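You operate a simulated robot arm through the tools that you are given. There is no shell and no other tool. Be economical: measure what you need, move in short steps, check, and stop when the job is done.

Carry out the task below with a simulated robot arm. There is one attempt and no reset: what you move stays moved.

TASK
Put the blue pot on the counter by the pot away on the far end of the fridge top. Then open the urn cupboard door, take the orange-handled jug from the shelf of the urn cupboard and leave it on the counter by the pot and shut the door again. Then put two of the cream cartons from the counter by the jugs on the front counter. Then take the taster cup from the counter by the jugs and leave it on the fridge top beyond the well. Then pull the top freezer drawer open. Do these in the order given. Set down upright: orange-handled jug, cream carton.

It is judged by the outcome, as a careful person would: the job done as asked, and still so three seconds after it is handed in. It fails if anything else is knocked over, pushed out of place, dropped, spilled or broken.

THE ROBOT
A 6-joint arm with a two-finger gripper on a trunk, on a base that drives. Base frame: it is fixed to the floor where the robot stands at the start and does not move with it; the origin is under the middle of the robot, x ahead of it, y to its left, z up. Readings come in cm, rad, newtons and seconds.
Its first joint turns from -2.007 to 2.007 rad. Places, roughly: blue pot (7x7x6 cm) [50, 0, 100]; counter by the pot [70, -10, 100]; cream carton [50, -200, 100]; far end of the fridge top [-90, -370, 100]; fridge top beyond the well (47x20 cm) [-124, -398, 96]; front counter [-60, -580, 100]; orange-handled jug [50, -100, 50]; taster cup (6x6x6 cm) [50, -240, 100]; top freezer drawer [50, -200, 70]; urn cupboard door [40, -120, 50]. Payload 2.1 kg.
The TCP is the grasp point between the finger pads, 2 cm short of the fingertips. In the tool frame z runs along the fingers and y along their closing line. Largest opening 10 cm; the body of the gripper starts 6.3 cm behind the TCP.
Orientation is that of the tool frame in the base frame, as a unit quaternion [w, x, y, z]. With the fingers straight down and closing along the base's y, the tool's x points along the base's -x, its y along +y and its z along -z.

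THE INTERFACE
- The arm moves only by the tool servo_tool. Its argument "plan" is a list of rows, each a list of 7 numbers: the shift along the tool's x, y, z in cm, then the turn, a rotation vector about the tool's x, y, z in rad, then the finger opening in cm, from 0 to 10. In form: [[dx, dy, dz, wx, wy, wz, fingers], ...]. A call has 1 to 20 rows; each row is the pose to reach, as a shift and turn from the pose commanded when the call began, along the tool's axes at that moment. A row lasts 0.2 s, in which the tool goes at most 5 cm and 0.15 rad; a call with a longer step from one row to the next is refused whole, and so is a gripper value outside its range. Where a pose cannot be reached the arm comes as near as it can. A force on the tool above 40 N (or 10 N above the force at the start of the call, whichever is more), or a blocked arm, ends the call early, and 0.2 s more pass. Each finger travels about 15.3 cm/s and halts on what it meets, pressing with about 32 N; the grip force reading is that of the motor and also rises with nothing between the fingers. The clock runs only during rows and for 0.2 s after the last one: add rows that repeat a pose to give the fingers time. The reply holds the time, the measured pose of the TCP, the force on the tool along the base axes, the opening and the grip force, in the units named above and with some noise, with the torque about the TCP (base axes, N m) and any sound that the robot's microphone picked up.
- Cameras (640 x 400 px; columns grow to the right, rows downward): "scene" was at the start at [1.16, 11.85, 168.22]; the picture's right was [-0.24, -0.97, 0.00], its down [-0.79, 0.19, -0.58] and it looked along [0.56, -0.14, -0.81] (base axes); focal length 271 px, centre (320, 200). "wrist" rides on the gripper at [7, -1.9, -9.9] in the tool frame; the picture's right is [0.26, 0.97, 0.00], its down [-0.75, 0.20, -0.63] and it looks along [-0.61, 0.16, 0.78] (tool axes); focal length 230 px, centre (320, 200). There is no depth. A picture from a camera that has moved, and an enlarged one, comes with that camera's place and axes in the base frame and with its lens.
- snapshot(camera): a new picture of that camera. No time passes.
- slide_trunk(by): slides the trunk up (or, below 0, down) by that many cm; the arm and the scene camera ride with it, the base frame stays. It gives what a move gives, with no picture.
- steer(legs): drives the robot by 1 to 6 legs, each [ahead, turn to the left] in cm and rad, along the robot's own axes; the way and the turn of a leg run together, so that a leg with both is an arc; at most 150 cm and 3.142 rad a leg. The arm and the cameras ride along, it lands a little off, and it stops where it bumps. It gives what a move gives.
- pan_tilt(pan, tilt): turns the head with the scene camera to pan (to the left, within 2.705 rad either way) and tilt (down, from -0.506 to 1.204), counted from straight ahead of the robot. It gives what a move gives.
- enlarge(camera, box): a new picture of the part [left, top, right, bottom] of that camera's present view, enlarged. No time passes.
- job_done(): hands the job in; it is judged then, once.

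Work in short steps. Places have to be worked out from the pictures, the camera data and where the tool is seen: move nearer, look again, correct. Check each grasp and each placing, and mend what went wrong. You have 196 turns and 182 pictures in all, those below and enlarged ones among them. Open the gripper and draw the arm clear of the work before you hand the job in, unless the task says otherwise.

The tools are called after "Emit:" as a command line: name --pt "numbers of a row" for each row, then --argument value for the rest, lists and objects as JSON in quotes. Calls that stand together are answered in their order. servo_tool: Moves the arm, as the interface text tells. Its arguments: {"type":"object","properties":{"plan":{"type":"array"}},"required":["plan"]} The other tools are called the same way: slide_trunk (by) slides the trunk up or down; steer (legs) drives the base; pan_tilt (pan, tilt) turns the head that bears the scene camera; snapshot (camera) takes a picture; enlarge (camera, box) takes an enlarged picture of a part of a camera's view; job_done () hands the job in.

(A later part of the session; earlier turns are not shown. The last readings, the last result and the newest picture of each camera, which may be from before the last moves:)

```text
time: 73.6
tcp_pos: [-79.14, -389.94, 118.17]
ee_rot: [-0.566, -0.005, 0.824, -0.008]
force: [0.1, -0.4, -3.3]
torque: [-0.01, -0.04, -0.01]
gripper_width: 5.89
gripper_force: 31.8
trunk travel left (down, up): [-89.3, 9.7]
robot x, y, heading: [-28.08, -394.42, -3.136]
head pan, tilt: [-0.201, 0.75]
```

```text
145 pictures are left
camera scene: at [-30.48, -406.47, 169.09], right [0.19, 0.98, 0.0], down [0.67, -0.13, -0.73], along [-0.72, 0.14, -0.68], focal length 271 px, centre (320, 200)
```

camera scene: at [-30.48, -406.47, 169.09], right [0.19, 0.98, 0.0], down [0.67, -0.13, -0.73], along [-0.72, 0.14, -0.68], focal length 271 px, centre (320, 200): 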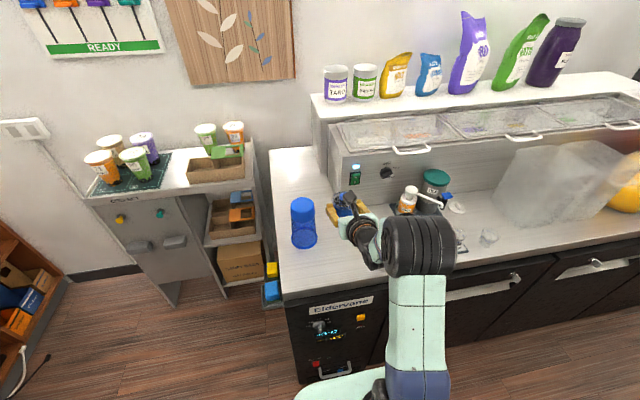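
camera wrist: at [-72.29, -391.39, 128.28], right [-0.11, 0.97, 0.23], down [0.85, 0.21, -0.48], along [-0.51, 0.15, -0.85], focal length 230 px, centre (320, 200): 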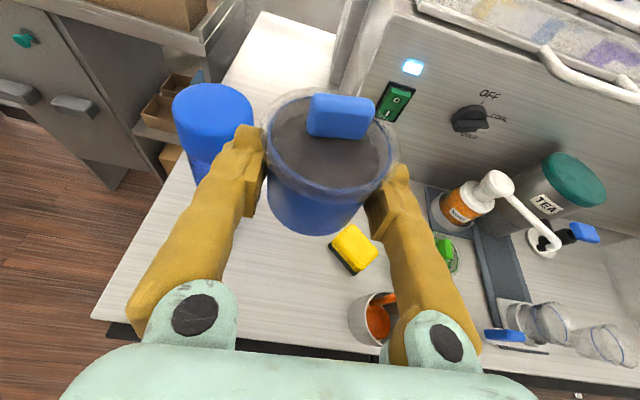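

The metal cup's edge is about 2 cm from the gripper's side, so I'll turn the base left 0.025 rad to gain clearance, then lower most of the way.

Emit:
steer --legs '[[0, 0.026]]'

Emit:
slide_trunk --by -13

Emit:
snapshot --camera "wrist"

Emit:
enlarge --camera "scene" --box '[260, 120, 500, 270]'

```text
time: 74.3
tcp_pos: [-79.19, -391.1, 118.3]
ee_rot: [-0.565, -0.017, 0.825, -0.016]
force: [-0.4, 0.5, -2.8]
torque: [0.02, -0.06, 0.01]
gripper_width: 5.88
gripper_force: 32.1
trunk travel left (down, up): [-89.3, 9.7]
robot x, y, heading: [-28.43, -393.89, -3.108]
head pan, tilt: [-0.201, 0.75]
```

```text
time: 75.9
tcp_pos: [-79.25, -391.14, 105.24]
ee_rot: [-0.566, -0.016, 0.824, -0.016]
force: [0.2, -0.6, -3.8]
torque: [0.02, -0.05, 0.0]
gripper_width: 5.9
gripper_force: 32.1
trunk travel left (down, up): [-76.3, 22.7]
robot x, y, heading: [-28.38, -394.09, -3.11]
head pan, tilt: [-0.201, 0.75]
```

```text
144 pictures are left
camera wrist: at [-72.36, -392.52, 115.26], right [-0.14, 0.96, 0.23], down [0.85, 0.23, -0.47], along [-0.51, 0.13, -0.85], focal length 230 px, centre (320, 200)
```

wrist: 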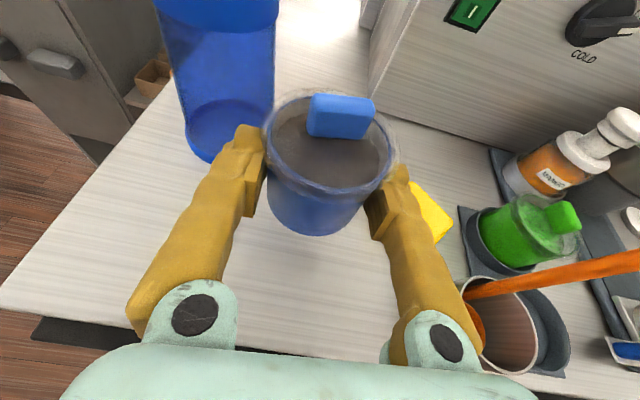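

```text
2.67 times, centred on (380, 195) of scene
camera zoom: at [-30.21, -406.52, 156.09], right [0.17, 0.99, 0.0], down [0.67, -0.11, -0.73], along [-0.72, 0.12, -0.68], focal length 724 px, centre (160, 213)
```

zoom: 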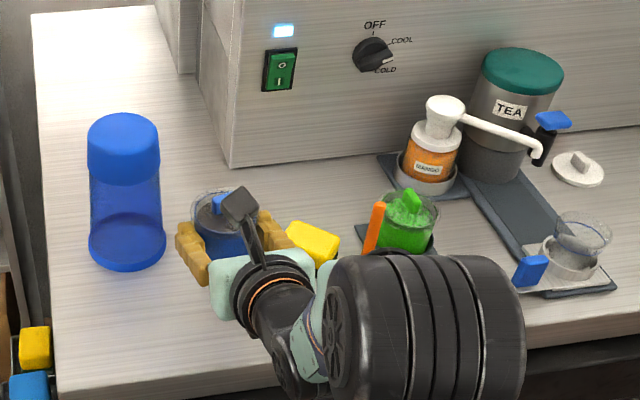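

Clearances look fine. I'll lower 6 cm more, then the last bit by servo with force check.

Emit:
slide_trunk --by -6

Emit:
servo_tool --pt "-0.28 0 0.11 0 0 0 4.5" --pt "-0.56 0 0.21 0 0 0 4.5" --pt "-0.75 0 0.29 0 0 0 4.5"

Emit:
snapshot --camera "wrist"

```text
time: 76.9
tcp_pos: [-79.1, -391.11, 99.32]
ee_rot: [-0.565, -0.016, 0.825, -0.015]
force: [-0.2, 0.2, -2.9]
torque: [-0.01, -0.07, 0.0]
gripper_width: 5.91
gripper_force: 31.9
trunk travel left (down, up): [-70.3, 28.7]
robot x, y, heading: [-28.67, -394.01, -3.113]
head pan, tilt: [-0.201, 0.75]
```

```text
time: 77.7
tcp_pos: [-79.23, -391.19, 98.49]
ee_rot: [-0.566, -0.016, 0.824, -0.016]
force: [0.5, -0.8, -2.5]
torque: [-0.03, -0.04, -0.01]
gripper_width: 5.88
gripper_force: 31.7
trunk travel left (down, up): [-70.3, 28.7]
robot x, y, heading: [-28.4, -393.94, -3.105]
head pan, tilt: [-0.201, 0.75]
```

```text
142 pictures are left
camera wrist: at [-72.39, -392.46, 108.46], right [-0.14, 0.96, 0.23], down [0.85, 0.24, -0.48], along [-0.51, 0.13, -0.85], focal length 230 px, centre (320, 200)
```

wrist: 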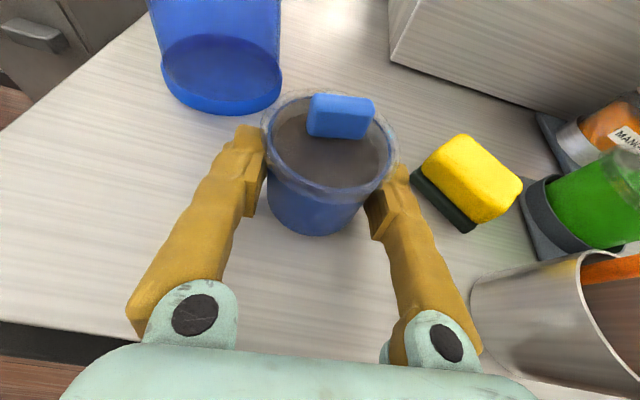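

Still hanging free (weight 3 N). Lower in small steps until contact.

Emit:
servo_tool --pt "-0.19 0 0.07 0 0 0 4.5" --pt "-0.28 0 0.11 0 0 0 4.5" --pt "-0.37 0 0.14 0 0 0 4.5"

```text
time: 78.5
tcp_pos: [-79.18, -391.01, 98.35]
ee_rot: [-0.568, -0.017, 0.822, -0.017]
force: [-7.7, 0.8, 17.9]
torque: [-0.58, 0.57, -0.18]
gripper_width: 5.89
gripper_force: 32.1
trunk travel left (down, up): [-70.3, 28.7]
robot x, y, heading: [-28.58, -394.26, -3.116]
head pan, tilt: [-0.201, 0.75]
```

Contact at z≈98.35. I'll ease up slightly and open the fingers to 8.

Emit:
servo_tool --pt "0.15 0 -0.06 0 0 0 4.5" --pt "0.17 0 -0.07 0 0 0 6.5" --pt "0.17 0 -0.07 0 0 0 8" --pt "0.17 0 -0.07 0 0 0 8"

Emit:
snapshot --camera "wrist"

```text
time: 79.5
tcp_pos: [-79.15, -391.0, 98.33]
ee_rot: [-0.565, -0.017, 0.825, -0.017]
force: [0.0, 0.0, 0.1]
torque: [0.01, 0.0, 0.0]
gripper_width: 8.02
gripper_force: 0.0
trunk travel left (down, up): [-70.3, 28.7]
robot x, y, heading: [-28.5, -394.0, -3.114]
head pan, tilt: [-0.201, 0.75]
```

```text
141 pictures are left
camera wrist: at [-72.29, -392.42, 108.33], right [-0.14, 0.96, 0.23], down [0.85, 0.24, -0.47], along [-0.51, 0.13, -0.85], focal length 230 px, centre (320, 200)
```

wrist: 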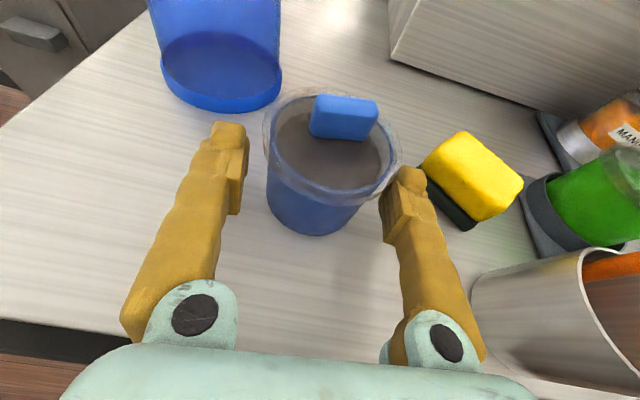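

The pot stands with its lid on. I'll reverse straight out and check.

Emit:
steer --legs '[[-20, 0]]'

Emit:
snapshot --camera "scene"

```text
time: 81.1
tcp_pos: [-59.2, -390.52, 98.43]
ee_rot: [-0.565, -0.018, 0.825, -0.018]
force: [0.6, 0.2, 0.4]
torque: [-0.02, -0.01, 0.02]
gripper_width: 8.02
gripper_force: 0.1
trunk travel left (down, up): [-70.3, 28.7]
robot x, y, heading: [-8.55, -393.31, -3.107]
head pan, tilt: [-0.201, 0.75]
```

```text
140 pictures are left
camera scene: at [-10.14, -405.87, 150.09], right [0.17, 0.99, 0.0], down [0.67, -0.11, -0.73], along [-0.72, 0.12, -0.68], focal length 271 px, centre (320, 200)
```

scene: 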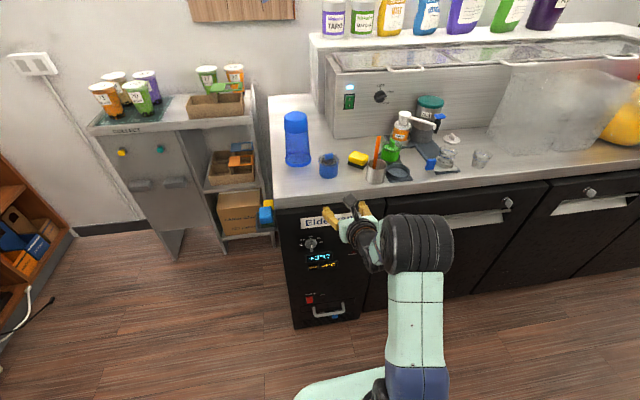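

Pot placed. Next the urn cupboard: raise a bit, turn to face +y, and drive back up the corridor to about y=−165 to look.

Emit:
slide_trunk --by 15

Emit:
steer --legs '[[0, -1.605], [120, 0], [100, 0]]'

Emit:
pan_tilt --pan -1.0 --tilt 0.7

Emit:
snapshot --camera "scene"

```text
time: 82.9
tcp_pos: [-59.23, -390.51, 113.42]
ee_rot: [-0.565, -0.018, 0.825, -0.018]
force: [-0.3, -1.0, 0.0]
torque: [0.0, -0.01, -0.01]
gripper_width: 8.01
gripper_force: 0.0
trunk travel left (down, up): [-85.3, 13.7]
robot x, y, heading: [-8.26, -393.47, -3.108]
head pan, tilt: [-0.201, 0.75]
```

```text
time: 97.7
tcp_pos: [-4.5, -120.16, 113.42]
ee_rot: [-0.405, 0.581, 0.586, 0.395]
force: [0.4, -0.3, 0.3]
torque: [0.01, 0.03, 0.01]
gripper_width: 8.01
gripper_force: 0.1
trunk travel left (down, up): [-85.3, 13.7]
robot x, y, heading: [-9.28, -170.68, 1.571]
head pan, tilt: [-0.201, 0.75]
```

```text
time: 98.9
tcp_pos: [-4.48, -120.05, 113.39]
ee_rot: [-0.405, 0.581, 0.585, 0.395]
force: [0.9, -0.5, -0.1]
torque: [0.02, -0.01, 0.02]
gripper_width: 7.99
gripper_force: 0.0
trunk travel left (down, up): [-85.3, 13.7]
robot x, y, heading: [-9.51, -170.68, 1.576]
head pan, tilt: [-1.0, 0.7]
```

```text
139 pictures are left
camera scene: at [-15.86, -172.07, 165.51], right [0.54, -0.84, 0.0], down [-0.54, -0.35, -0.77], along [0.64, 0.41, -0.64], focal length 271 px, centre (320, 200)
```

scene: 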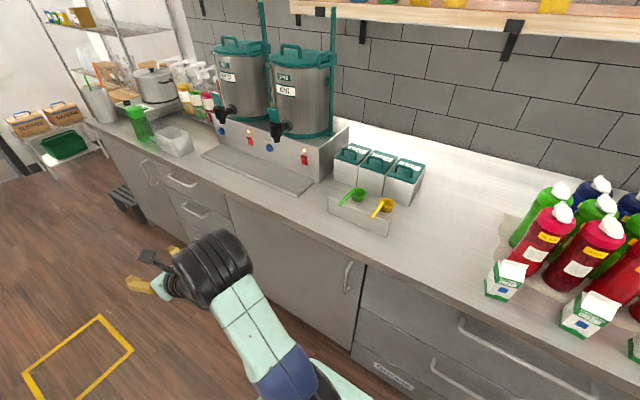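

The urn cupboard door lies between the drawer stack and the freezer, with a handle on its right side. I'll zoom in on it.

Emit:
enlarge --camera "scene" --box '[200, 170, 440, 320]'

Emit:
pan_tilt --pan -1.3 --tilt 1.0

Emit:
snapshot --camera "scene"

```text
2.67 times, centred on (320, 245) of scene
camera zoom: at [-15.86, -172.07, 165.51], right [0.54, -0.84, 0.0], down [-0.54, -0.35, -0.77], along [0.64, 0.41, -0.64], focal length 724 px, centre (320, 80)
```

zoom: 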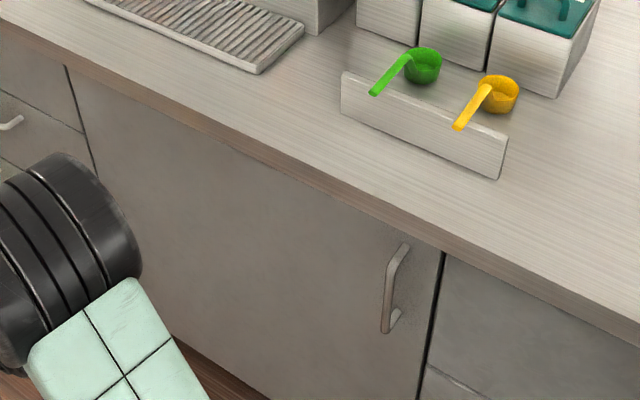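

```text
time: 99.7
tcp_pos: [-4.37, -119.95, 113.36]
ee_rot: [-0.405, 0.581, 0.586, 0.394]
force: [-1.2, 0.9, -0.2]
torque: [0.01, 0.01, 0.03]
gripper_width: 8.01
gripper_force: 0.1
trunk travel left (down, up): [-85.3, 13.7]
robot x, y, heading: [-9.04, -170.87, 1.57]
head pan, tilt: [-1.3, 1.0]
```

```text
137 pictures are left
camera scene: at [-16.31, -174.8, 163.18], right [0.27, -0.96, 0.0], down [-0.81, -0.22, -0.54], along [0.52, 0.14, -0.84], focal length 271 px, centre (320, 200)
```

scene: 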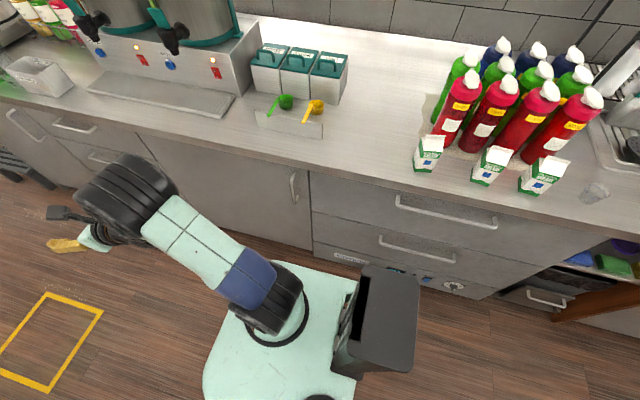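

It is a single door hinged on the left, with a vertical handle bar near (37, −150.5, z≈72–90). I'll manoeuvre to face it from about x=−26.

Emit:
steer --legs '[[24.7, 0], [0, 1.571], [17, 0], [0, -3.142]]'

Emit:
pan_tilt --pan -0.1 --tilt 0.9

Emit:
snapshot --camera "scene"

Emit:
snapshot --camera "wrist"

```text
refused: -3.142 is not a number from -3.14159 to 3.14159
```

```text
time: 101.1
tcp_pos: [-4.42, -120.05, 113.31]
ee_rot: [-0.405, 0.581, 0.585, 0.395]
force: [-0.2, 0.1, 0.9]
torque: [0.06, 0.01, -0.02]
gripper_width: 8.02
gripper_force: 0.0
trunk travel left (down, up): [-85.3, 13.7]
robot x, y, heading: [-8.82, -170.86, 1.572]
head pan, tilt: [-0.099, 0.901]
```

```text
136 pictures are left
camera scene: at [-22.23, -169.14, 163.9], right [0.99, -0.1, 0.0], down [-0.08, -0.78, -0.62], along [0.06, 0.62, -0.78], focal length 271 px, centre (320, 200)
```

scene: 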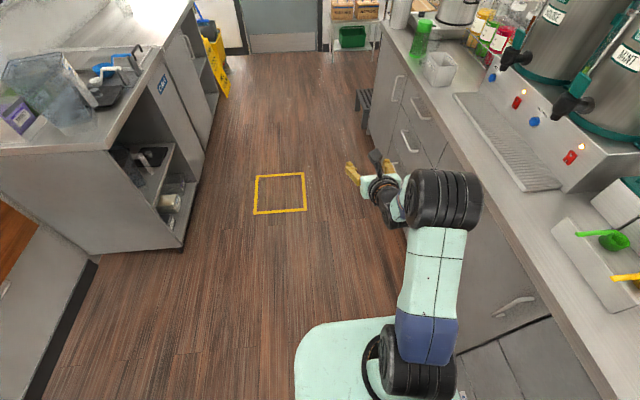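

```text
135 pictures are left
camera wrist: at [-6.13, -126.69, 123.35], right [0.97, 0.11, 0.23], down [0.21, -0.85, -0.48], along [0.15, 0.51, -0.85], focal length 230 px, centre (320, 200)
```

wrist: 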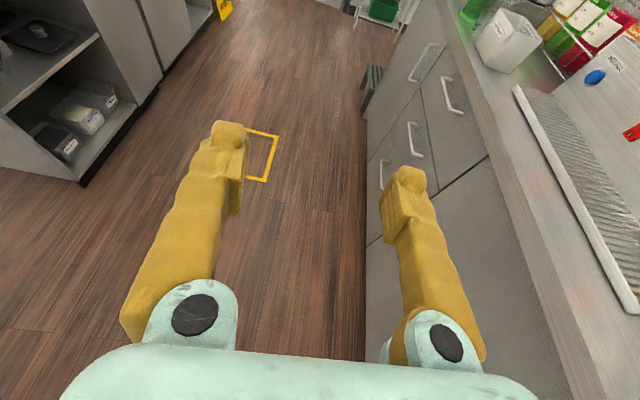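

The turn was just over the limit; reissue with −3.14.

Emit:
steer --legs '[[24.7, 0], [0, 1.571], [17, 0], [0, -3.14]]'

Emit:
snapshot --camera "scene"

Emit:
snapshot --camera "wrist"

```text
time: 115.2
tcp_pos: [24.42, -151.24, 113.31]
ee_rot: [-0.002, 0.824, -0.004, 0.566]
force: [0.4, 0.2, -0.6]
torque: [-0.01, 0.01, 0.02]
gripper_width: 8.0
gripper_force: 0.1
trunk travel left (down, up): [-85.3, 13.7]
robot x, y, heading: [-25.97, -145.23, -0.02]
head pan, tilt: [-0.099, 0.901]
```

```text
134 pictures are left
camera scene: at [-24.17, -132.61, 163.9], right [-0.12, -0.99, 0.0], down [-0.78, 0.09, -0.62], along [0.62, -0.07, -0.78], focal length 271 px, centre (320, 200)
```

scene: 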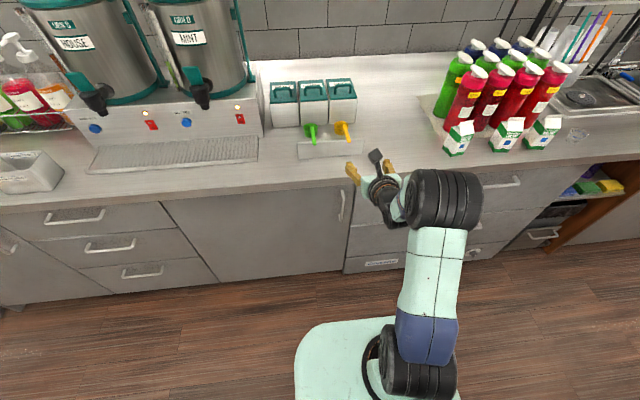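

```text
133 pictures are left
camera wrist: at [17.73, -149.26, 123.35], right [0.09, -0.97, 0.23], down [-0.86, -0.19, -0.48], along [0.51, -0.16, -0.85], focal length 230 px, centre (320, 200)
```

wrist: 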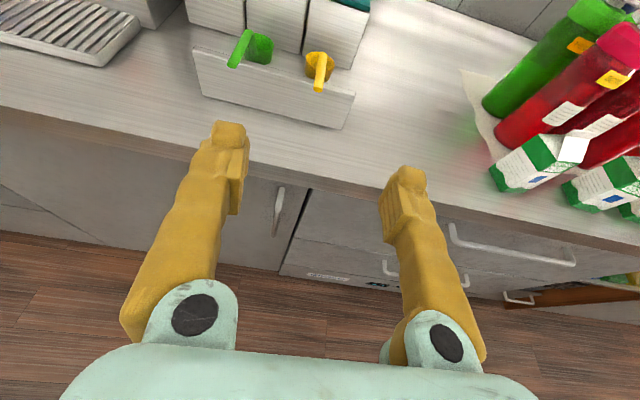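

Handle located at about (37.5, −148.6), z 73–90. I'll turn left slightly to line up and lower the trunk to z≈81.

Emit:
steer --legs '[[0, 0.046]]'

Emit:
slide_trunk --by -32

Emit:
snapshot --camera "wrist"

Emit:
snapshot --camera "scene"

```text
time: 116.0
tcp_pos: [24.63, -148.94, 113.25]
ee_rot: [-0.015, 0.824, 0.015, 0.566]
force: [0.6, 0.8, -0.2]
torque: [0.03, 0.02, 0.0]
gripper_width: 8.0
gripper_force: 0.0
trunk travel left (down, up): [-85.3, 13.7]
robot x, y, heading: [-25.75, -145.92, 0.029]
head pan, tilt: [-0.099, 0.901]
```

```text
time: 119.1
tcp_pos: [24.58, -148.91, 81.33]
ee_rot: [-0.016, 0.825, 0.015, 0.565]
force: [-0.3, 0.1, 0.5]
torque: [0.0, -0.01, -0.01]
gripper_width: 7.98
gripper_force: 0.1
trunk travel left (down, up): [-53.3, 45.7]
robot x, y, heading: [-26.0, -145.51, 0.027]
head pan, tilt: [-0.099, 0.901]
```

```text
132 pictures are left
camera wrist: at [17.85, -147.28, 91.36], right [0.13, -0.96, 0.23], down [-0.85, -0.23, -0.48], along [0.51, -0.13, -0.85], focal length 230 px, centre (320, 200)
```

wrist: 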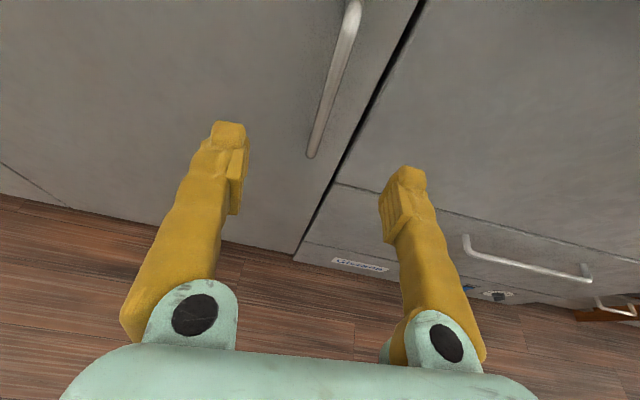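

```text
131 pictures are left
camera scene: at [-24.78, -132.55, 131.9], right [-0.07, -1.0, 0.0], down [-0.78, 0.06, -0.62], along [0.62, -0.04, -0.78], focal length 271 px, centre (320, 200)
```

scene: 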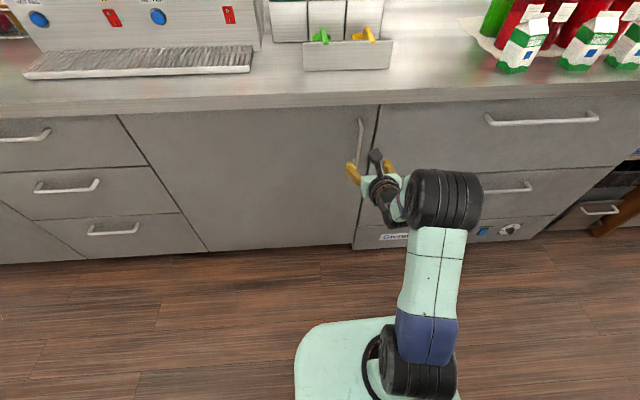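

Handle is centred between the fingers. Drive in 12.3 cm.

Emit:
slide_trunk --by -2

Emit:
steer --legs '[[12.3, 0]]'

Emit:
snapshot --camera "wrist"

```text
time: 119.8
tcp_pos: [24.59, -148.88, 79.32]
ee_rot: [-0.016, 0.825, 0.016, 0.565]
force: [0.0, -0.2, -0.2]
torque: [-0.04, 0.02, 0.0]
gripper_width: 7.99
gripper_force: 0.0
trunk travel left (down, up): [-51.3, 47.7]
robot x, y, heading: [-25.73, -145.65, 0.03]
head pan, tilt: [-0.099, 0.901]
```

```text
time: 121.0
tcp_pos: [36.91, -148.47, 79.31]
ee_rot: [-0.016, 0.825, 0.016, 0.565]
force: [0.8, 0.8, -0.5]
torque: [0.01, 0.03, 0.0]
gripper_width: 8.03
gripper_force: 0.0
trunk travel left (down, up): [-51.3, 47.7]
robot x, y, heading: [-13.96, -145.31, 0.028]
head pan, tilt: [-0.099, 0.901]
```

```text
130 pictures are left
camera wrist: at [30.15, -146.89, 89.32], right [0.13, -0.96, 0.23], down [-0.85, -0.23, -0.47], along [0.51, -0.13, -0.85], focal length 230 px, centre (320, 200)
```

wrist: 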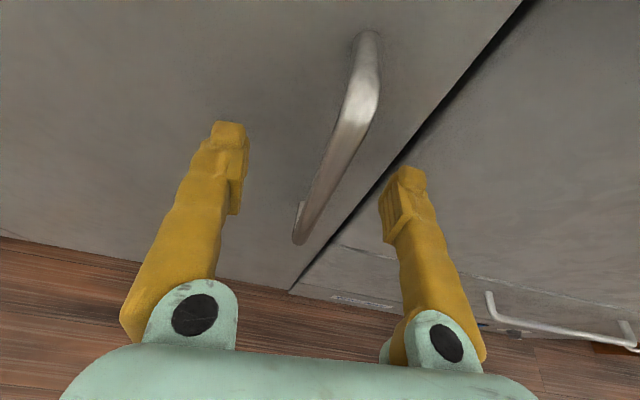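

The bar runs right through the grasp point. Closing on it.

Emit:
servo_tool --pt "0 0 0 0 0 0 5" --pt "0 0 0 0 0 0 2" --pt "0 0 0 0 0 0 0.5" --pt "0 0 0 0 0 0 0.5" --pt "0 0 0 0 0 0 0.5"

Emit:
snapshot --camera "wrist"

```text
time: 122.2
tcp_pos: [36.91, -148.81, 79.28]
ee_rot: [-0.017, 0.824, 0.013, 0.566]
force: [-1.2, -20.2, -1.4]
torque: [-0.26, 0.09, -0.19]
gripper_width: 1.28
gripper_force: 39.3
trunk travel left (down, up): [-51.3, 47.7]
robot x, y, heading: [-13.5, -145.58, 0.032]
head pan, tilt: [-0.099, 0.901]
```

```text
129 pictures are left
camera wrist: at [30.09, -147.32, 89.33], right [0.13, -0.96, 0.23], down [-0.85, -0.23, -0.48], along [0.51, -0.13, -0.85], focal length 230 px, centre (320, 200)
```

wrist: 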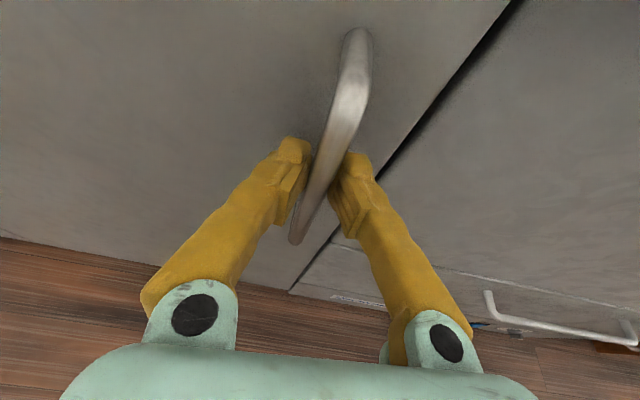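

Held on the bar. I'll pull by reversing 6 cm.

Emit:
steer --legs '[[-6, 0]]'

Emit:
snapshot --camera "wrist"

```text
time: 123.2
tcp_pos: [30.7, -148.13, 79.41]
ee_rot: [-0.014, 0.824, 0.018, 0.566]
force: [4.0, 17.9, -5.0]
torque: [0.19, -0.98, 0.19]
gripper_width: 1.26
gripper_force: 39.6
trunk travel left (down, up): [-51.3, 47.7]
robot x, y, heading: [-19.94, -145.41, 0.03]
head pan, tilt: [-0.099, 0.901]
```

```text
128 pictures are left
camera wrist: at [24.03, -146.56, 89.32], right [0.14, -0.96, 0.24], down [-0.85, -0.24, -0.47], along [0.51, -0.14, -0.85], focal length 230 px, centre (320, 200)
```

wrist: 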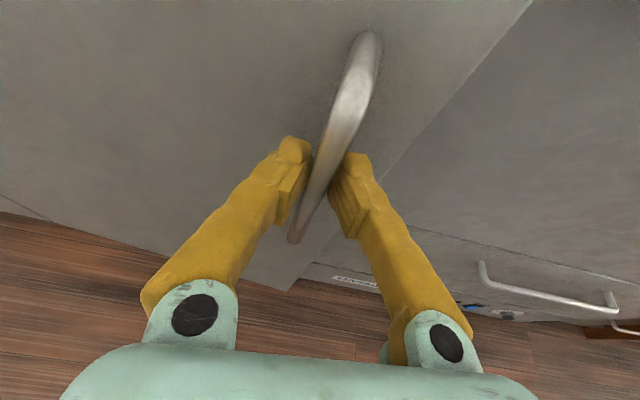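

The door is opening. Continue with slight left turn to follow the arc.

Emit:
steer --legs '[[-6, 0.03], [-5, 0.035]]'

Emit:
snapshot --camera "wrist"

Emit:
snapshot --camera "scene"

```text
time: 124.7
tcp_pos: [19.98, -145.47, 79.32]
ee_rot: [-0.032, 0.824, 0.045, 0.565]
force: [5.9, 19.5, -3.8]
torque: [0.27, -0.89, 0.25]
gripper_width: 1.3
gripper_force: 39.6
trunk travel left (down, up): [-51.3, 47.7]
robot x, y, heading: [-30.79, -146.76, 0.098]
head pan, tilt: [-0.099, 0.901]
```

```text
127 pictures are left
camera wrist: at [13.17, -144.43, 89.31], right [0.2, -0.95, 0.24], down [-0.83, -0.29, -0.47], along [0.52, -0.1, -0.85], focal length 230 px, centre (320, 200)
```

wrist: 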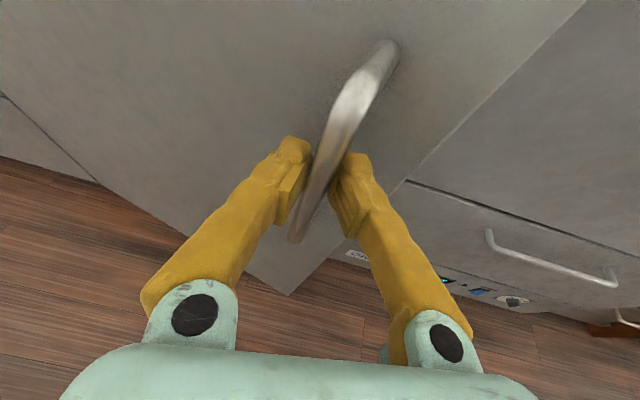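

```text
126 pictures are left
camera scene: at [-30.39, -132.11, 129.81], right [0.0, -1.0, 0.01], down [-0.78, 0.0, -0.62], along [0.62, -0.01, -0.78], focal length 271 px, centre (320, 200)
```

scene: 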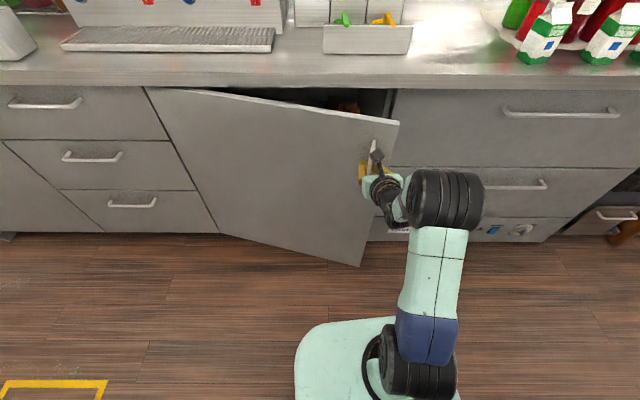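

The fit gives hinge ≈(40, −84.6) and radius 64. I'll keep following the arc with reverse-and-turn legs.

Emit:
steer --legs '[[-5.8, 0.08], [-5.6, 0.088]]'

Emit:
snapshot --camera "wrist"

```text
time: 126.2
tcp_pos: [7.85, -139.94, 79.41]
ee_rot: [-0.084, 0.817, 0.109, 0.559]
force: [-16.1, -26.6, -15.1]
torque: [-0.19, -0.41, -0.28]
gripper_width: 1.29
gripper_force: 39.3
trunk travel left (down, up): [-51.3, 47.7]
robot x, y, heading: [-42.13, -148.23, 0.262]
head pan, tilt: [-0.099, 0.901]
```

```text
125 pictures are left
camera wrist: at [0.97, -140.2, 89.35], right [0.36, -0.91, 0.23], down [-0.77, -0.42, -0.48], along [0.53, 0.0, -0.85], focal length 230 px, centre (320, 200)
```

wrist: 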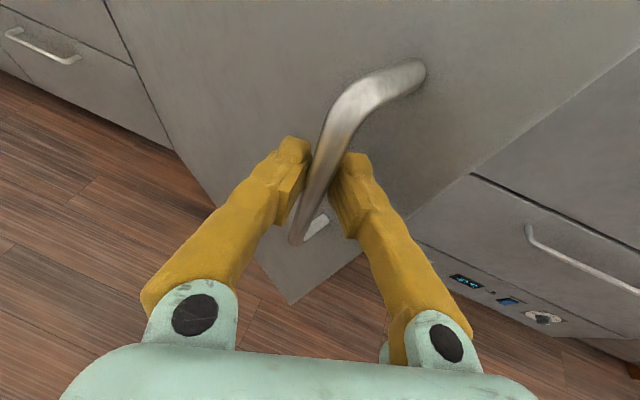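

Tracking well; the door is ~30° open. I'll release the handle and back off.

Emit:
servo_tool --pt "0 0 0 0 0 0 3" --pt "0 0 0 0 0 0 6" --pt "0 0 0 0 0 0 6"

Emit:
steer --legs '[[-10, 0]]'

Emit:
snapshot --camera "scene"

```text
time: 127.0
tcp_pos: [8.02, -139.69, 79.14]
ee_rot: [-0.083, 0.818, 0.112, 0.558]
force: [-0.2, -1.0, 0.4]
torque: [-0.01, -0.04, -0.01]
gripper_width: 6.01
gripper_force: 0.0
trunk travel left (down, up): [-51.3, 47.7]
robot x, y, heading: [-42.2, -148.15, 0.261]
head pan, tilt: [-0.099, 0.901]
```

```text
time: 128.2
tcp_pos: [-1.47, -142.32, 79.24]
ee_rot: [-0.082, 0.817, 0.11, 0.559]
force: [0.4, -0.6, -1.0]
torque: [-0.02, 0.04, 0.01]
gripper_width: 6.01
gripper_force: 0.0
trunk travel left (down, up): [-51.3, 47.7]
robot x, y, heading: [-51.65, -150.66, 0.262]
head pan, tilt: [-0.099, 0.901]
```

```text
124 pictures are left
camera scene: at [-53.46, -137.74, 129.9], right [0.16, -0.99, 0.0], down [-0.77, -0.13, -0.62], along [0.61, 0.1, -0.78], focal length 271 px, centre (320, 200)
```

scene: 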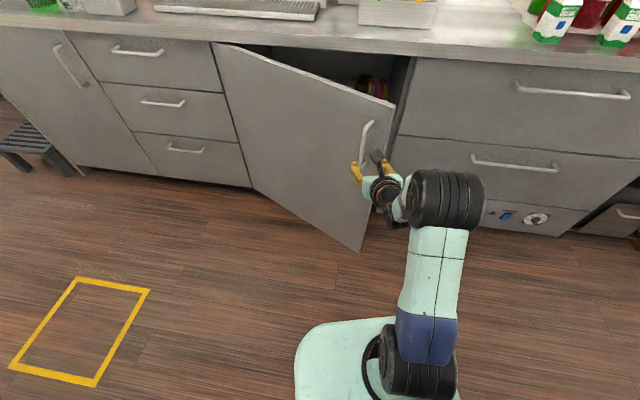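

Released cleanly and the door stays at about 30°. Now I'll loop round to the right, closing the gripper, to approach behind the door's free edge.

Emit:
servo_tool --pt "0 0 0 0 0 0 3" --pt "0 0 0 0 0 0 1" --pt "0 0 0 0 0 0 1"

Emit:
steer --legs '[[0, -1.404], [69, 0], [0, 2.244], [22, 0]]'

Emit:
pan_tilt --pan -0.2 --tilt 0.8

Emit:
snapshot --camera "scene"

```text
time: 129.0
tcp_pos: [-1.42, -142.47, 79.18]
ee_rot: [-0.083, 0.818, 0.111, 0.558]
force: [-0.4, -0.3, -0.3]
torque: [0.02, 0.0, -0.01]
gripper_width: 1.0
gripper_force: 0.1
trunk travel left (down, up): [-51.3, 47.7]
robot x, y, heading: [-51.3, -150.86, 0.263]
head pan, tilt: [-0.099, 0.901]
```

```text
time: 142.8
tcp_pos: [14.08, -151.3, 79.23]
ee_rot: [-0.302, 0.703, 0.433, 0.477]
force: [0.1, -0.2, 0.2]
torque: [0.06, 0.02, -0.01]
gripper_width: 1.01
gripper_force: 0.1
trunk travel left (down, up): [-51.3, 47.7]
robot x, y, heading: [-13.25, -193.7, 1.105]
head pan, tilt: [-0.099, 0.901]
```

```text
time: 143.5
tcp_pos: [14.1, -151.38, 79.28]
ee_rot: [-0.302, 0.703, 0.434, 0.476]
force: [0.0, -0.7, -0.5]
torque: [-0.03, 0.04, 0.03]
gripper_width: 1.0
gripper_force: 0.1
trunk travel left (down, up): [-51.3, 47.7]
robot x, y, heading: [-12.88, -194.18, 1.104]
head pan, tilt: [-0.201, 0.799]
```

```text
123 pictures are left
camera scene: at [-23.19, -186.87, 130.68], right [0.78, -0.62, 0.0], down [-0.45, -0.56, -0.7], along [0.43, 0.55, -0.72], focal length 271 px, centre (320, 200)
```

scene: 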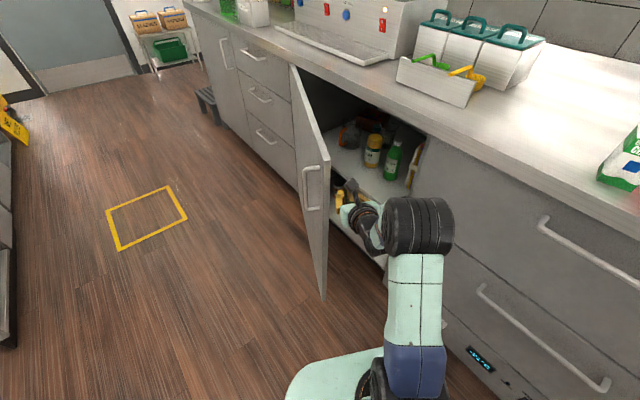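

The gripper is just behind the door's free edge. I'll go forward 13 cm, then turn left to push the door outward.

Emit:
steer --legs '[[13, 0], [0, 0.3]]'

Emit:
snapshot --camera "scene"

```text
time: 144.7
tcp_pos: [18.37, -142.65, 79.11]
ee_rot: [-0.301, 0.703, 0.437, 0.474]
force: [-5.1, -10.9, 4.3]
torque: [0.39, 0.12, 0.5]
gripper_width: 1.01
gripper_force: 0.0
trunk travel left (down, up): [-51.3, 47.7]
robot x, y, heading: [-8.51, -184.91, 1.099]
head pan, tilt: [-0.201, 0.799]
stopped in leg 1: the force on the tool passed its limit at 161 N (the readings are from after the stop); the commanded pose is now the measured one
```

```text
122 pictures are left
camera scene: at [-18.73, -178.17, 130.7], right [0.78, -0.62, 0.0], down [-0.45, -0.56, -0.7], along [0.44, 0.55, -0.71], focal length 271 px, centre (320, 200)
```

scene: 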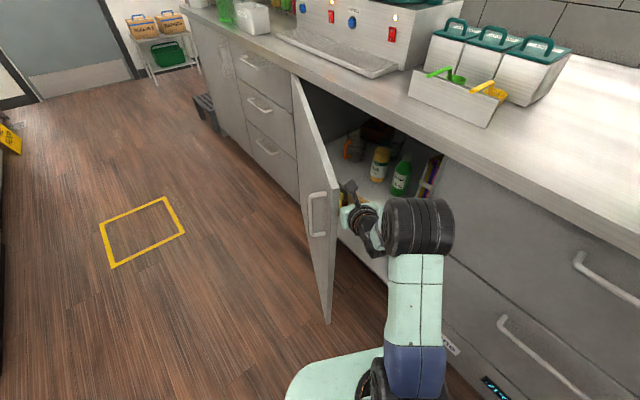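

The tool bumped something, likely the door edge against the gripper's left side. Check with the wrist camera.

Emit:
snapshot --camera "wrist"

Emit:
enlarge --camera "scene" --box '[280, 120, 480, 245]'

```text
121 pictures are left
camera wrist: at [13.98, -147.79, 89.2], right [0.91, -0.34, 0.23], down [-0.2, -0.86, -0.47], along [0.36, 0.38, -0.85], focal length 230 px, centre (320, 200)
```

wrist: 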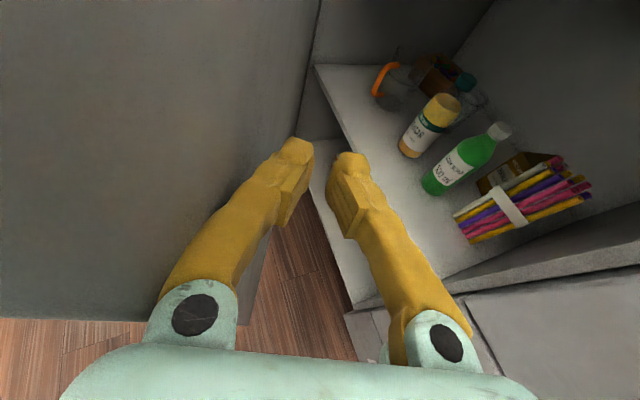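

```text
3.20 times, centred on (380, 182) of scene
camera zoom: at [-18.73, -178.17, 130.7], right [0.78, -0.62, 0.0], down [-0.45, -0.56, -0.7], along [0.44, 0.55, -0.71], focal length 869 px, centre (128, 256)
```

zoom: 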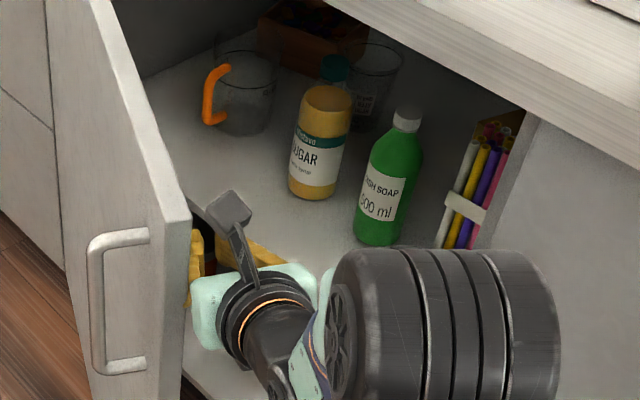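

The gripper body touches the inside of the door, so turning left should push it squarely open.

Emit:
steer --legs '[[0, 0.25]]'

Emit:
snapshot --camera "scene"

```text
time: 145.9
tcp_pos: [7.25, -137.03, 78.8]
ee_rot: [-0.357, 0.643, 0.521, 0.433]
force: [-0.2, -1.2, 0.3]
torque: [-0.03, -0.04, -0.03]
gripper_width: 0.99
gripper_force: 0.0
trunk travel left (down, up): [-51.3, 47.7]
robot x, y, heading: [-8.57, -184.95, 1.343]
head pan, tilt: [-0.201, 0.799]
```

```text
119 pictures are left
camera scene: at [-20.04, -180.47, 130.69], right [0.91, -0.41, 0.0], down [-0.3, -0.65, -0.7], along [0.29, 0.63, -0.72], focal length 271 px, centre (320, 200)
```

scene: 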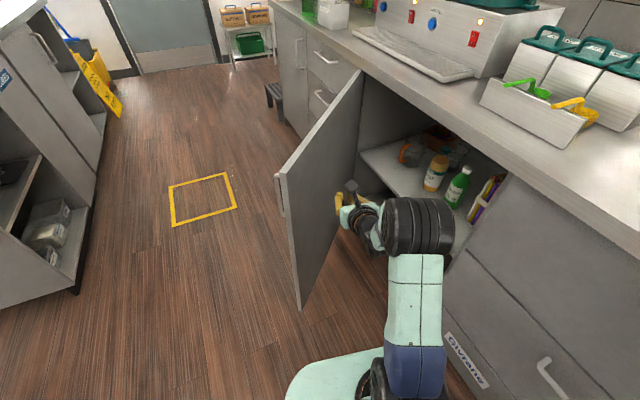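

Works well. Turn left more and drive forward pushing the door further.

Emit:
steer --legs '[[0, 0.25], [25, 0]]'

Emit:
snapshot --camera "scene"

```text
time: 148.6
tcp_pos: [-6.22, -109.72, 78.84]
ee_rot: [-0.409, 0.572, 0.6, 0.382]
force: [-0.2, 1.0, -0.7]
torque: [0.0, 0.0, -0.03]
gripper_width: 0.98
gripper_force: 0.1
trunk travel left (down, up): [-51.3, 47.7]
robot x, y, heading: [-8.8, -159.97, 1.607]
head pan, tilt: [-0.201, 0.799]
```

```text
118 pictures are left
camera scene: at [-21.55, -158.63, 130.69], right [0.99, -0.17, 0.0], down [-0.12, -0.71, -0.7], along [0.12, 0.69, -0.72], focal length 271 px, centre (320, 200)
```

scene: 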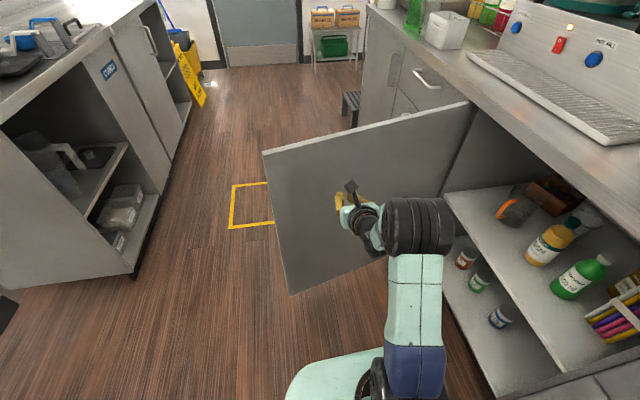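

Door about 70–75° open. Push another 18 cm.

Emit:
steer --legs '[[18, 0]]'

Emit:
pan_tilt --pan -0.7 --tilt 0.85

Emit:
snapshot --camera "scene"

```text
time: 150.1
tcp_pos: [-6.91, -92.06, 78.87]
ee_rot: [-0.41, 0.571, 0.6, 0.382]
force: [-0.2, 0.8, -0.3]
torque: [0.05, -0.02, 0.0]
gripper_width: 1.0
gripper_force: 0.1
trunk travel left (down, up): [-51.3, 47.7]
robot x, y, heading: [-9.8, -142.54, 1.604]
head pan, tilt: [-0.201, 0.799]
```

```text
time: 151.0
tcp_pos: [-6.78, -92.14, 78.97]
ee_rot: [-0.41, 0.571, 0.6, 0.383]
force: [-0.2, -0.2, -0.3]
torque: [-0.02, 0.01, -0.03]
gripper_width: 1.03
gripper_force: 0.2
trunk travel left (down, up): [-51.3, 47.7]
robot x, y, heading: [-9.54, -142.45, 1.601]
head pan, tilt: [-0.7, 0.85]
```

```text
117 pictures are left
camera scene: at [-18.67, -142.88, 130.29], right [0.79, -0.62, 0.0], down [-0.46, -0.59, -0.66], along [0.41, 0.52, -0.75], focal length 271 px, centre (320, 200)
```

scene: 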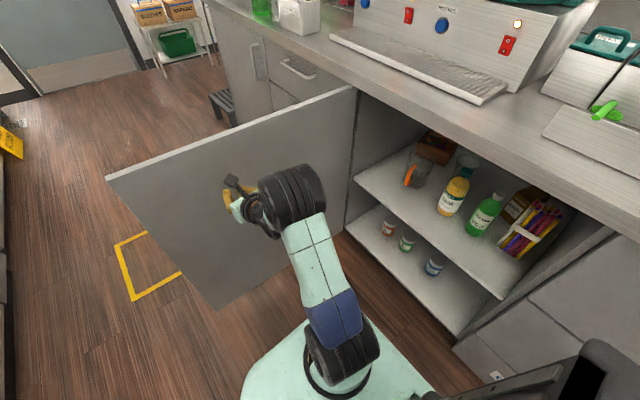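

Door is about 90° open. Now I'll zoom in on the jug on the upper shelf.

Emit:
enlarge --camera "scene" --box '[340, 110, 580, 260]'

```text
2.67 times, centred on (460, 185) of scene
camera zoom: at [-18.67, -142.88, 130.29], right [0.79, -0.62, 0.0], down [-0.46, -0.59, -0.66], along [0.41, 0.52, -0.75], focal length 724 px, centre (-53, 240)
```

zoom: 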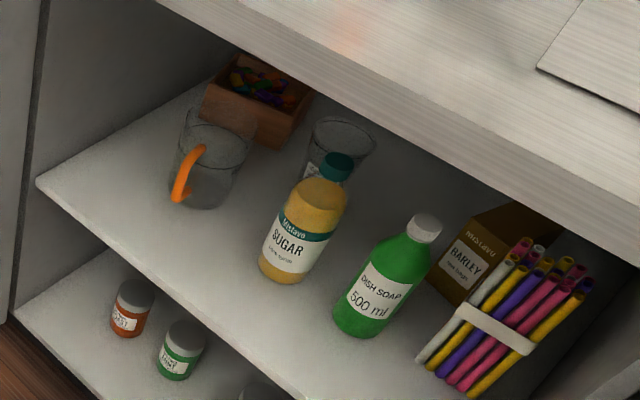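

The jug stands near (57, −107), handle toward me, on a shelf at z≈54. To get working room I'll push the door further open first.

Emit:
steer --legs '[[22, 0]]'

Emit:
snapshot --camera "scene"

```text
time: 152.2
tcp_pos: [-6.91, -84.46, 78.87]
ee_rot: [-0.405, 0.576, 0.599, 0.382]
force: [-1.3, -22.1, 9.2]
torque: [0.27, -0.06, -0.13]
gripper_width: 0.37
gripper_force: 0.0
trunk travel left (down, up): [-51.3, 47.7]
robot x, y, heading: [-10.25, -133.74, 1.601]
head pan, tilt: [-0.7, 0.85]
stopped in leg 1: the force on the tool passed its limit at 202 N (the readings are from after the stop); the commanded pose is now the measured one
```

```text
115 pictures are left
camera scene: at [-19.04, -135.16, 130.28], right [0.79, -0.62, 0.0], down [-0.46, -0.59, -0.66], along [0.41, 0.52, -0.75], focal length 271 px, centre (320, 200)
```

scene: 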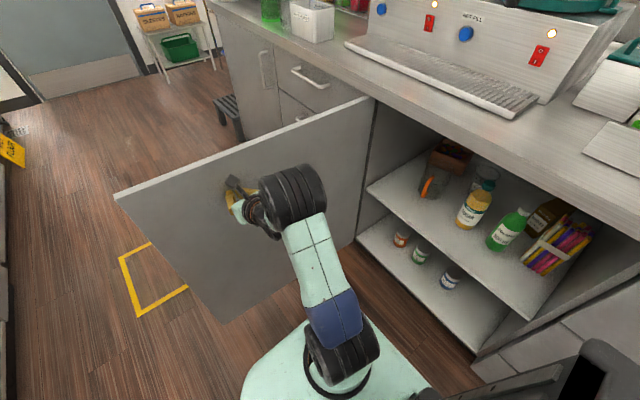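

The hinge stops at about 93°; that is enough. I'll retreat, swing round and come back facing the cupboard.

Emit:
steer --legs '[[-12, 0], [0, -0.4], [-35, 0], [0, -2.77], [-52, 0], [0, 1.571]]'

Emit:
pan_tilt --pan 0.15 --tilt 0.7

Emit:
snapshot --camera "scene"

```text
time: 169.4
tcp_pos: [26.55, -130.52, 78.48]
ee_rot: [-0.011, 0.833, 0.007, 0.553]
force: [0.0, 0.2, 0.5]
torque: [0.01, 0.01, -0.01]
gripper_width: 1.01
gripper_force: 0.1
trunk travel left (down, up): [-51.3, 47.7]
robot x, y, heading: [-23.25, -126.3, 0.013]
head pan, tilt: [-0.7, 0.85]
```

```text
time: 170.6
tcp_pos: [26.69, -130.59, 78.58]
ee_rot: [-0.011, 0.833, 0.008, 0.553]
force: [1.1, -0.3, -0.5]
torque: [-0.01, 0.02, -0.01]
gripper_width: 0.97
gripper_force: 0.1
trunk travel left (down, up): [-51.3, 47.7]
robot x, y, heading: [-22.96, -126.48, 0.013]
head pan, tilt: [0.15, 0.7]
```

```text
114 pictures are left
camera scene: at [-20.92, -110.99, 131.51], right [0.16, -0.99, 0.0], down [-0.64, -0.1, -0.76], along [0.75, 0.12, -0.64], focal length 271 px, centre (320, 200)
```

scene: 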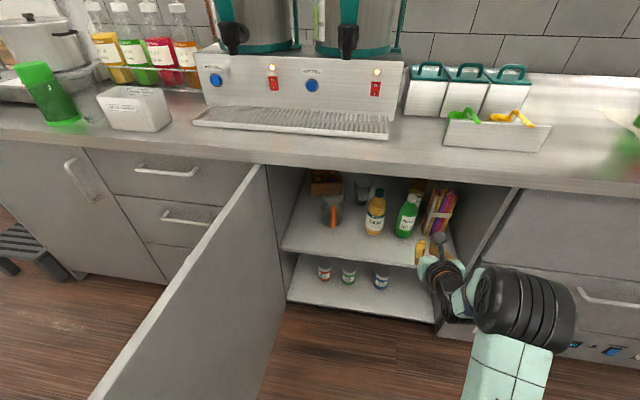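

I'm facing the cupboard. Zoom on the jug from here.

Emit:
enlarge --camera "scene" --box '[270, 150, 470, 275]'

Emit:
slide_trunk --by -12

Emit:
snapshot --camera "wrist"

Emit:
enlarge --camera "scene" --box '[270, 130, 470, 255]'

```text
3.20 times, centred on (370, 212) of scene
camera zoom: at [-20.92, -110.99, 131.51], right [0.16, -0.99, 0.0], down [-0.64, -0.1, -0.76], along [0.75, 0.12, -0.64], focal length 869 px, centre (160, 160)
```

zoom: 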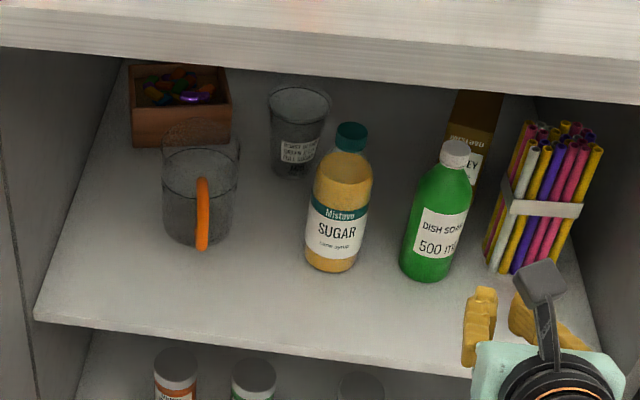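

```text
time: 172.1
tcp_pos: [26.6, -130.54, 66.44]
ee_rot: [-0.011, 0.833, 0.007, 0.553]
force: [0.0, -0.8, 0.5]
torque: [-0.01, -0.04, -0.01]
gripper_width: 0.99
gripper_force: 0.2
trunk travel left (down, up): [-39.3, 59.7]
robot x, y, heading: [-23.41, -126.06, 0.011]
head pan, tilt: [0.15, 0.7]
```

```text
112 pictures are left
camera wrist: at [20.17, -128.81, 76.7], right [0.12, -0.97, 0.23], down [-0.87, -0.22, -0.45], along [0.48, -0.14, -0.86], focal length 230 px, centre (320, 200)
```

wrist: 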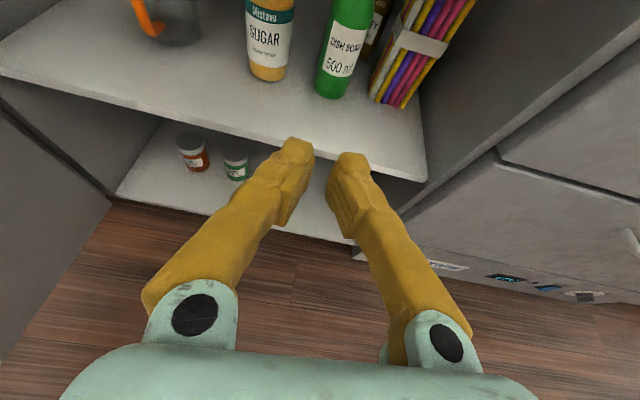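

```text
3.20 times, centred on (370, 192) of scene
camera zoom: at [-20.93, -110.99, 119.51], right [0.16, -0.99, 0.0], down [-0.64, -0.1, -0.76], along [0.75, 0.12, -0.64], focal length 869 px, centre (160, 224)
```

zoom: 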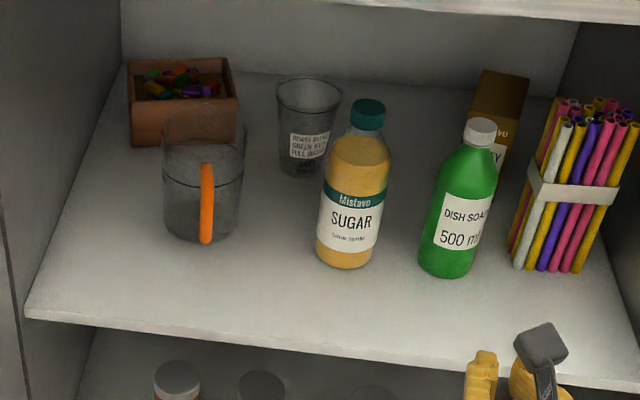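

The jug base is near (58, −103), about 12.6 cm tall on a shelf at z≈53, handle toward me, with the sugar bottle at (55, −120.5). To keep my elbow clear of that bottle I'll extend the arm here first and see.

Emit:
servo_tool --pt "1 0 2.3 0 0 0 6" --pt "1.9 0 4.6 0 0 0 10" --pt "2.9 0 6.9 0 0 0 10" --pt "2.9 0 6.9 0 0 0 10"

Emit:
pan_tilt --pan -0.35 --tilt 0.8

Emit:
snapshot --camera "scene"

```text
time: 173.1
tcp_pos: [34.21, -130.48, 66.44]
ee_rot: [-0.011, 0.832, 0.008, 0.554]
force: [-0.8, -1.2, -0.1]
torque: [-0.02, -0.01, -0.01]
gripper_width: 10.01
gripper_force: 0.0
trunk travel left (down, up): [-39.3, 59.7]
robot x, y, heading: [-23.42, -126.2, 0.015]
head pan, tilt: [0.15, 0.7]
```

```text
time: 174.1
tcp_pos: [34.18, -130.38, 66.49]
ee_rot: [-0.012, 0.833, 0.008, 0.553]
force: [0.9, -1.3, 0.5]
torque: [0.0, 0.0, 0.01]
gripper_width: 10.01
gripper_force: 0.0
trunk travel left (down, up): [-39.3, 59.7]
robot x, y, heading: [-22.9, -126.3, 0.01]
head pan, tilt: [-0.351, 0.799]
```

```text
110 pictures are left
camera scene: at [-21.69, -115.03, 118.69], right [-0.33, -0.94, 0.0], down [-0.68, 0.24, -0.7], along [0.66, -0.23, -0.72], focal length 271 px, centre (320, 200)
```

scene: 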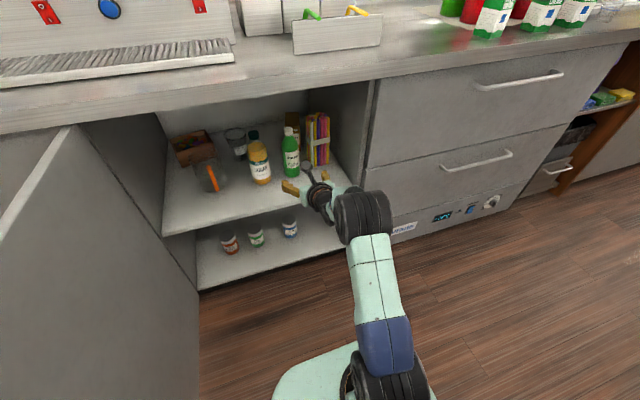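

With the arm extended the elbow trails 20 cm behind, clear of the bottle. I'll retract for now, then shift the base to y≈−115 facing the cupboard.

Emit:
servo_tool --pt "-1 0 -2.3 0 0 0 10" --pt "-1.9 0 -4.6 0 0 0 10" --pt "-2.9 0 -6.9 0 0 0 10" --pt "-2.9 0 -6.9 0 0 0 10"

Emit:
steer --legs '[[0, -0.46], [-25.5, 0], [0, 0.45], [25, 0]]'

```text
time: 175.1
tcp_pos: [26.67, -130.47, 66.6]
ee_rot: [-0.011, 0.832, 0.007, 0.554]
force: [0.4, 0.3, 0.1]
torque: [-0.01, -0.01, -0.03]
gripper_width: 9.98
gripper_force: 0.1
trunk travel left (down, up): [-39.3, 59.7]
robot x, y, heading: [-23.2, -126.06, 0.009]
head pan, tilt: [-0.351, 0.799]
```

```text
time: 180.9
tcp_pos: [28.98, -120.35, 66.6]
ee_rot: [-0.007, 0.833, 0.001, 0.553]
force: [-0.6, 0.2, 0.3]
torque: [-0.01, 0.01, 0.03]
gripper_width: 10.0
gripper_force: 0.0
trunk travel left (down, up): [-39.3, 59.7]
robot x, y, heading: [-20.81, -115.15, -0.005]
head pan, tilt: [-0.351, 0.799]
```

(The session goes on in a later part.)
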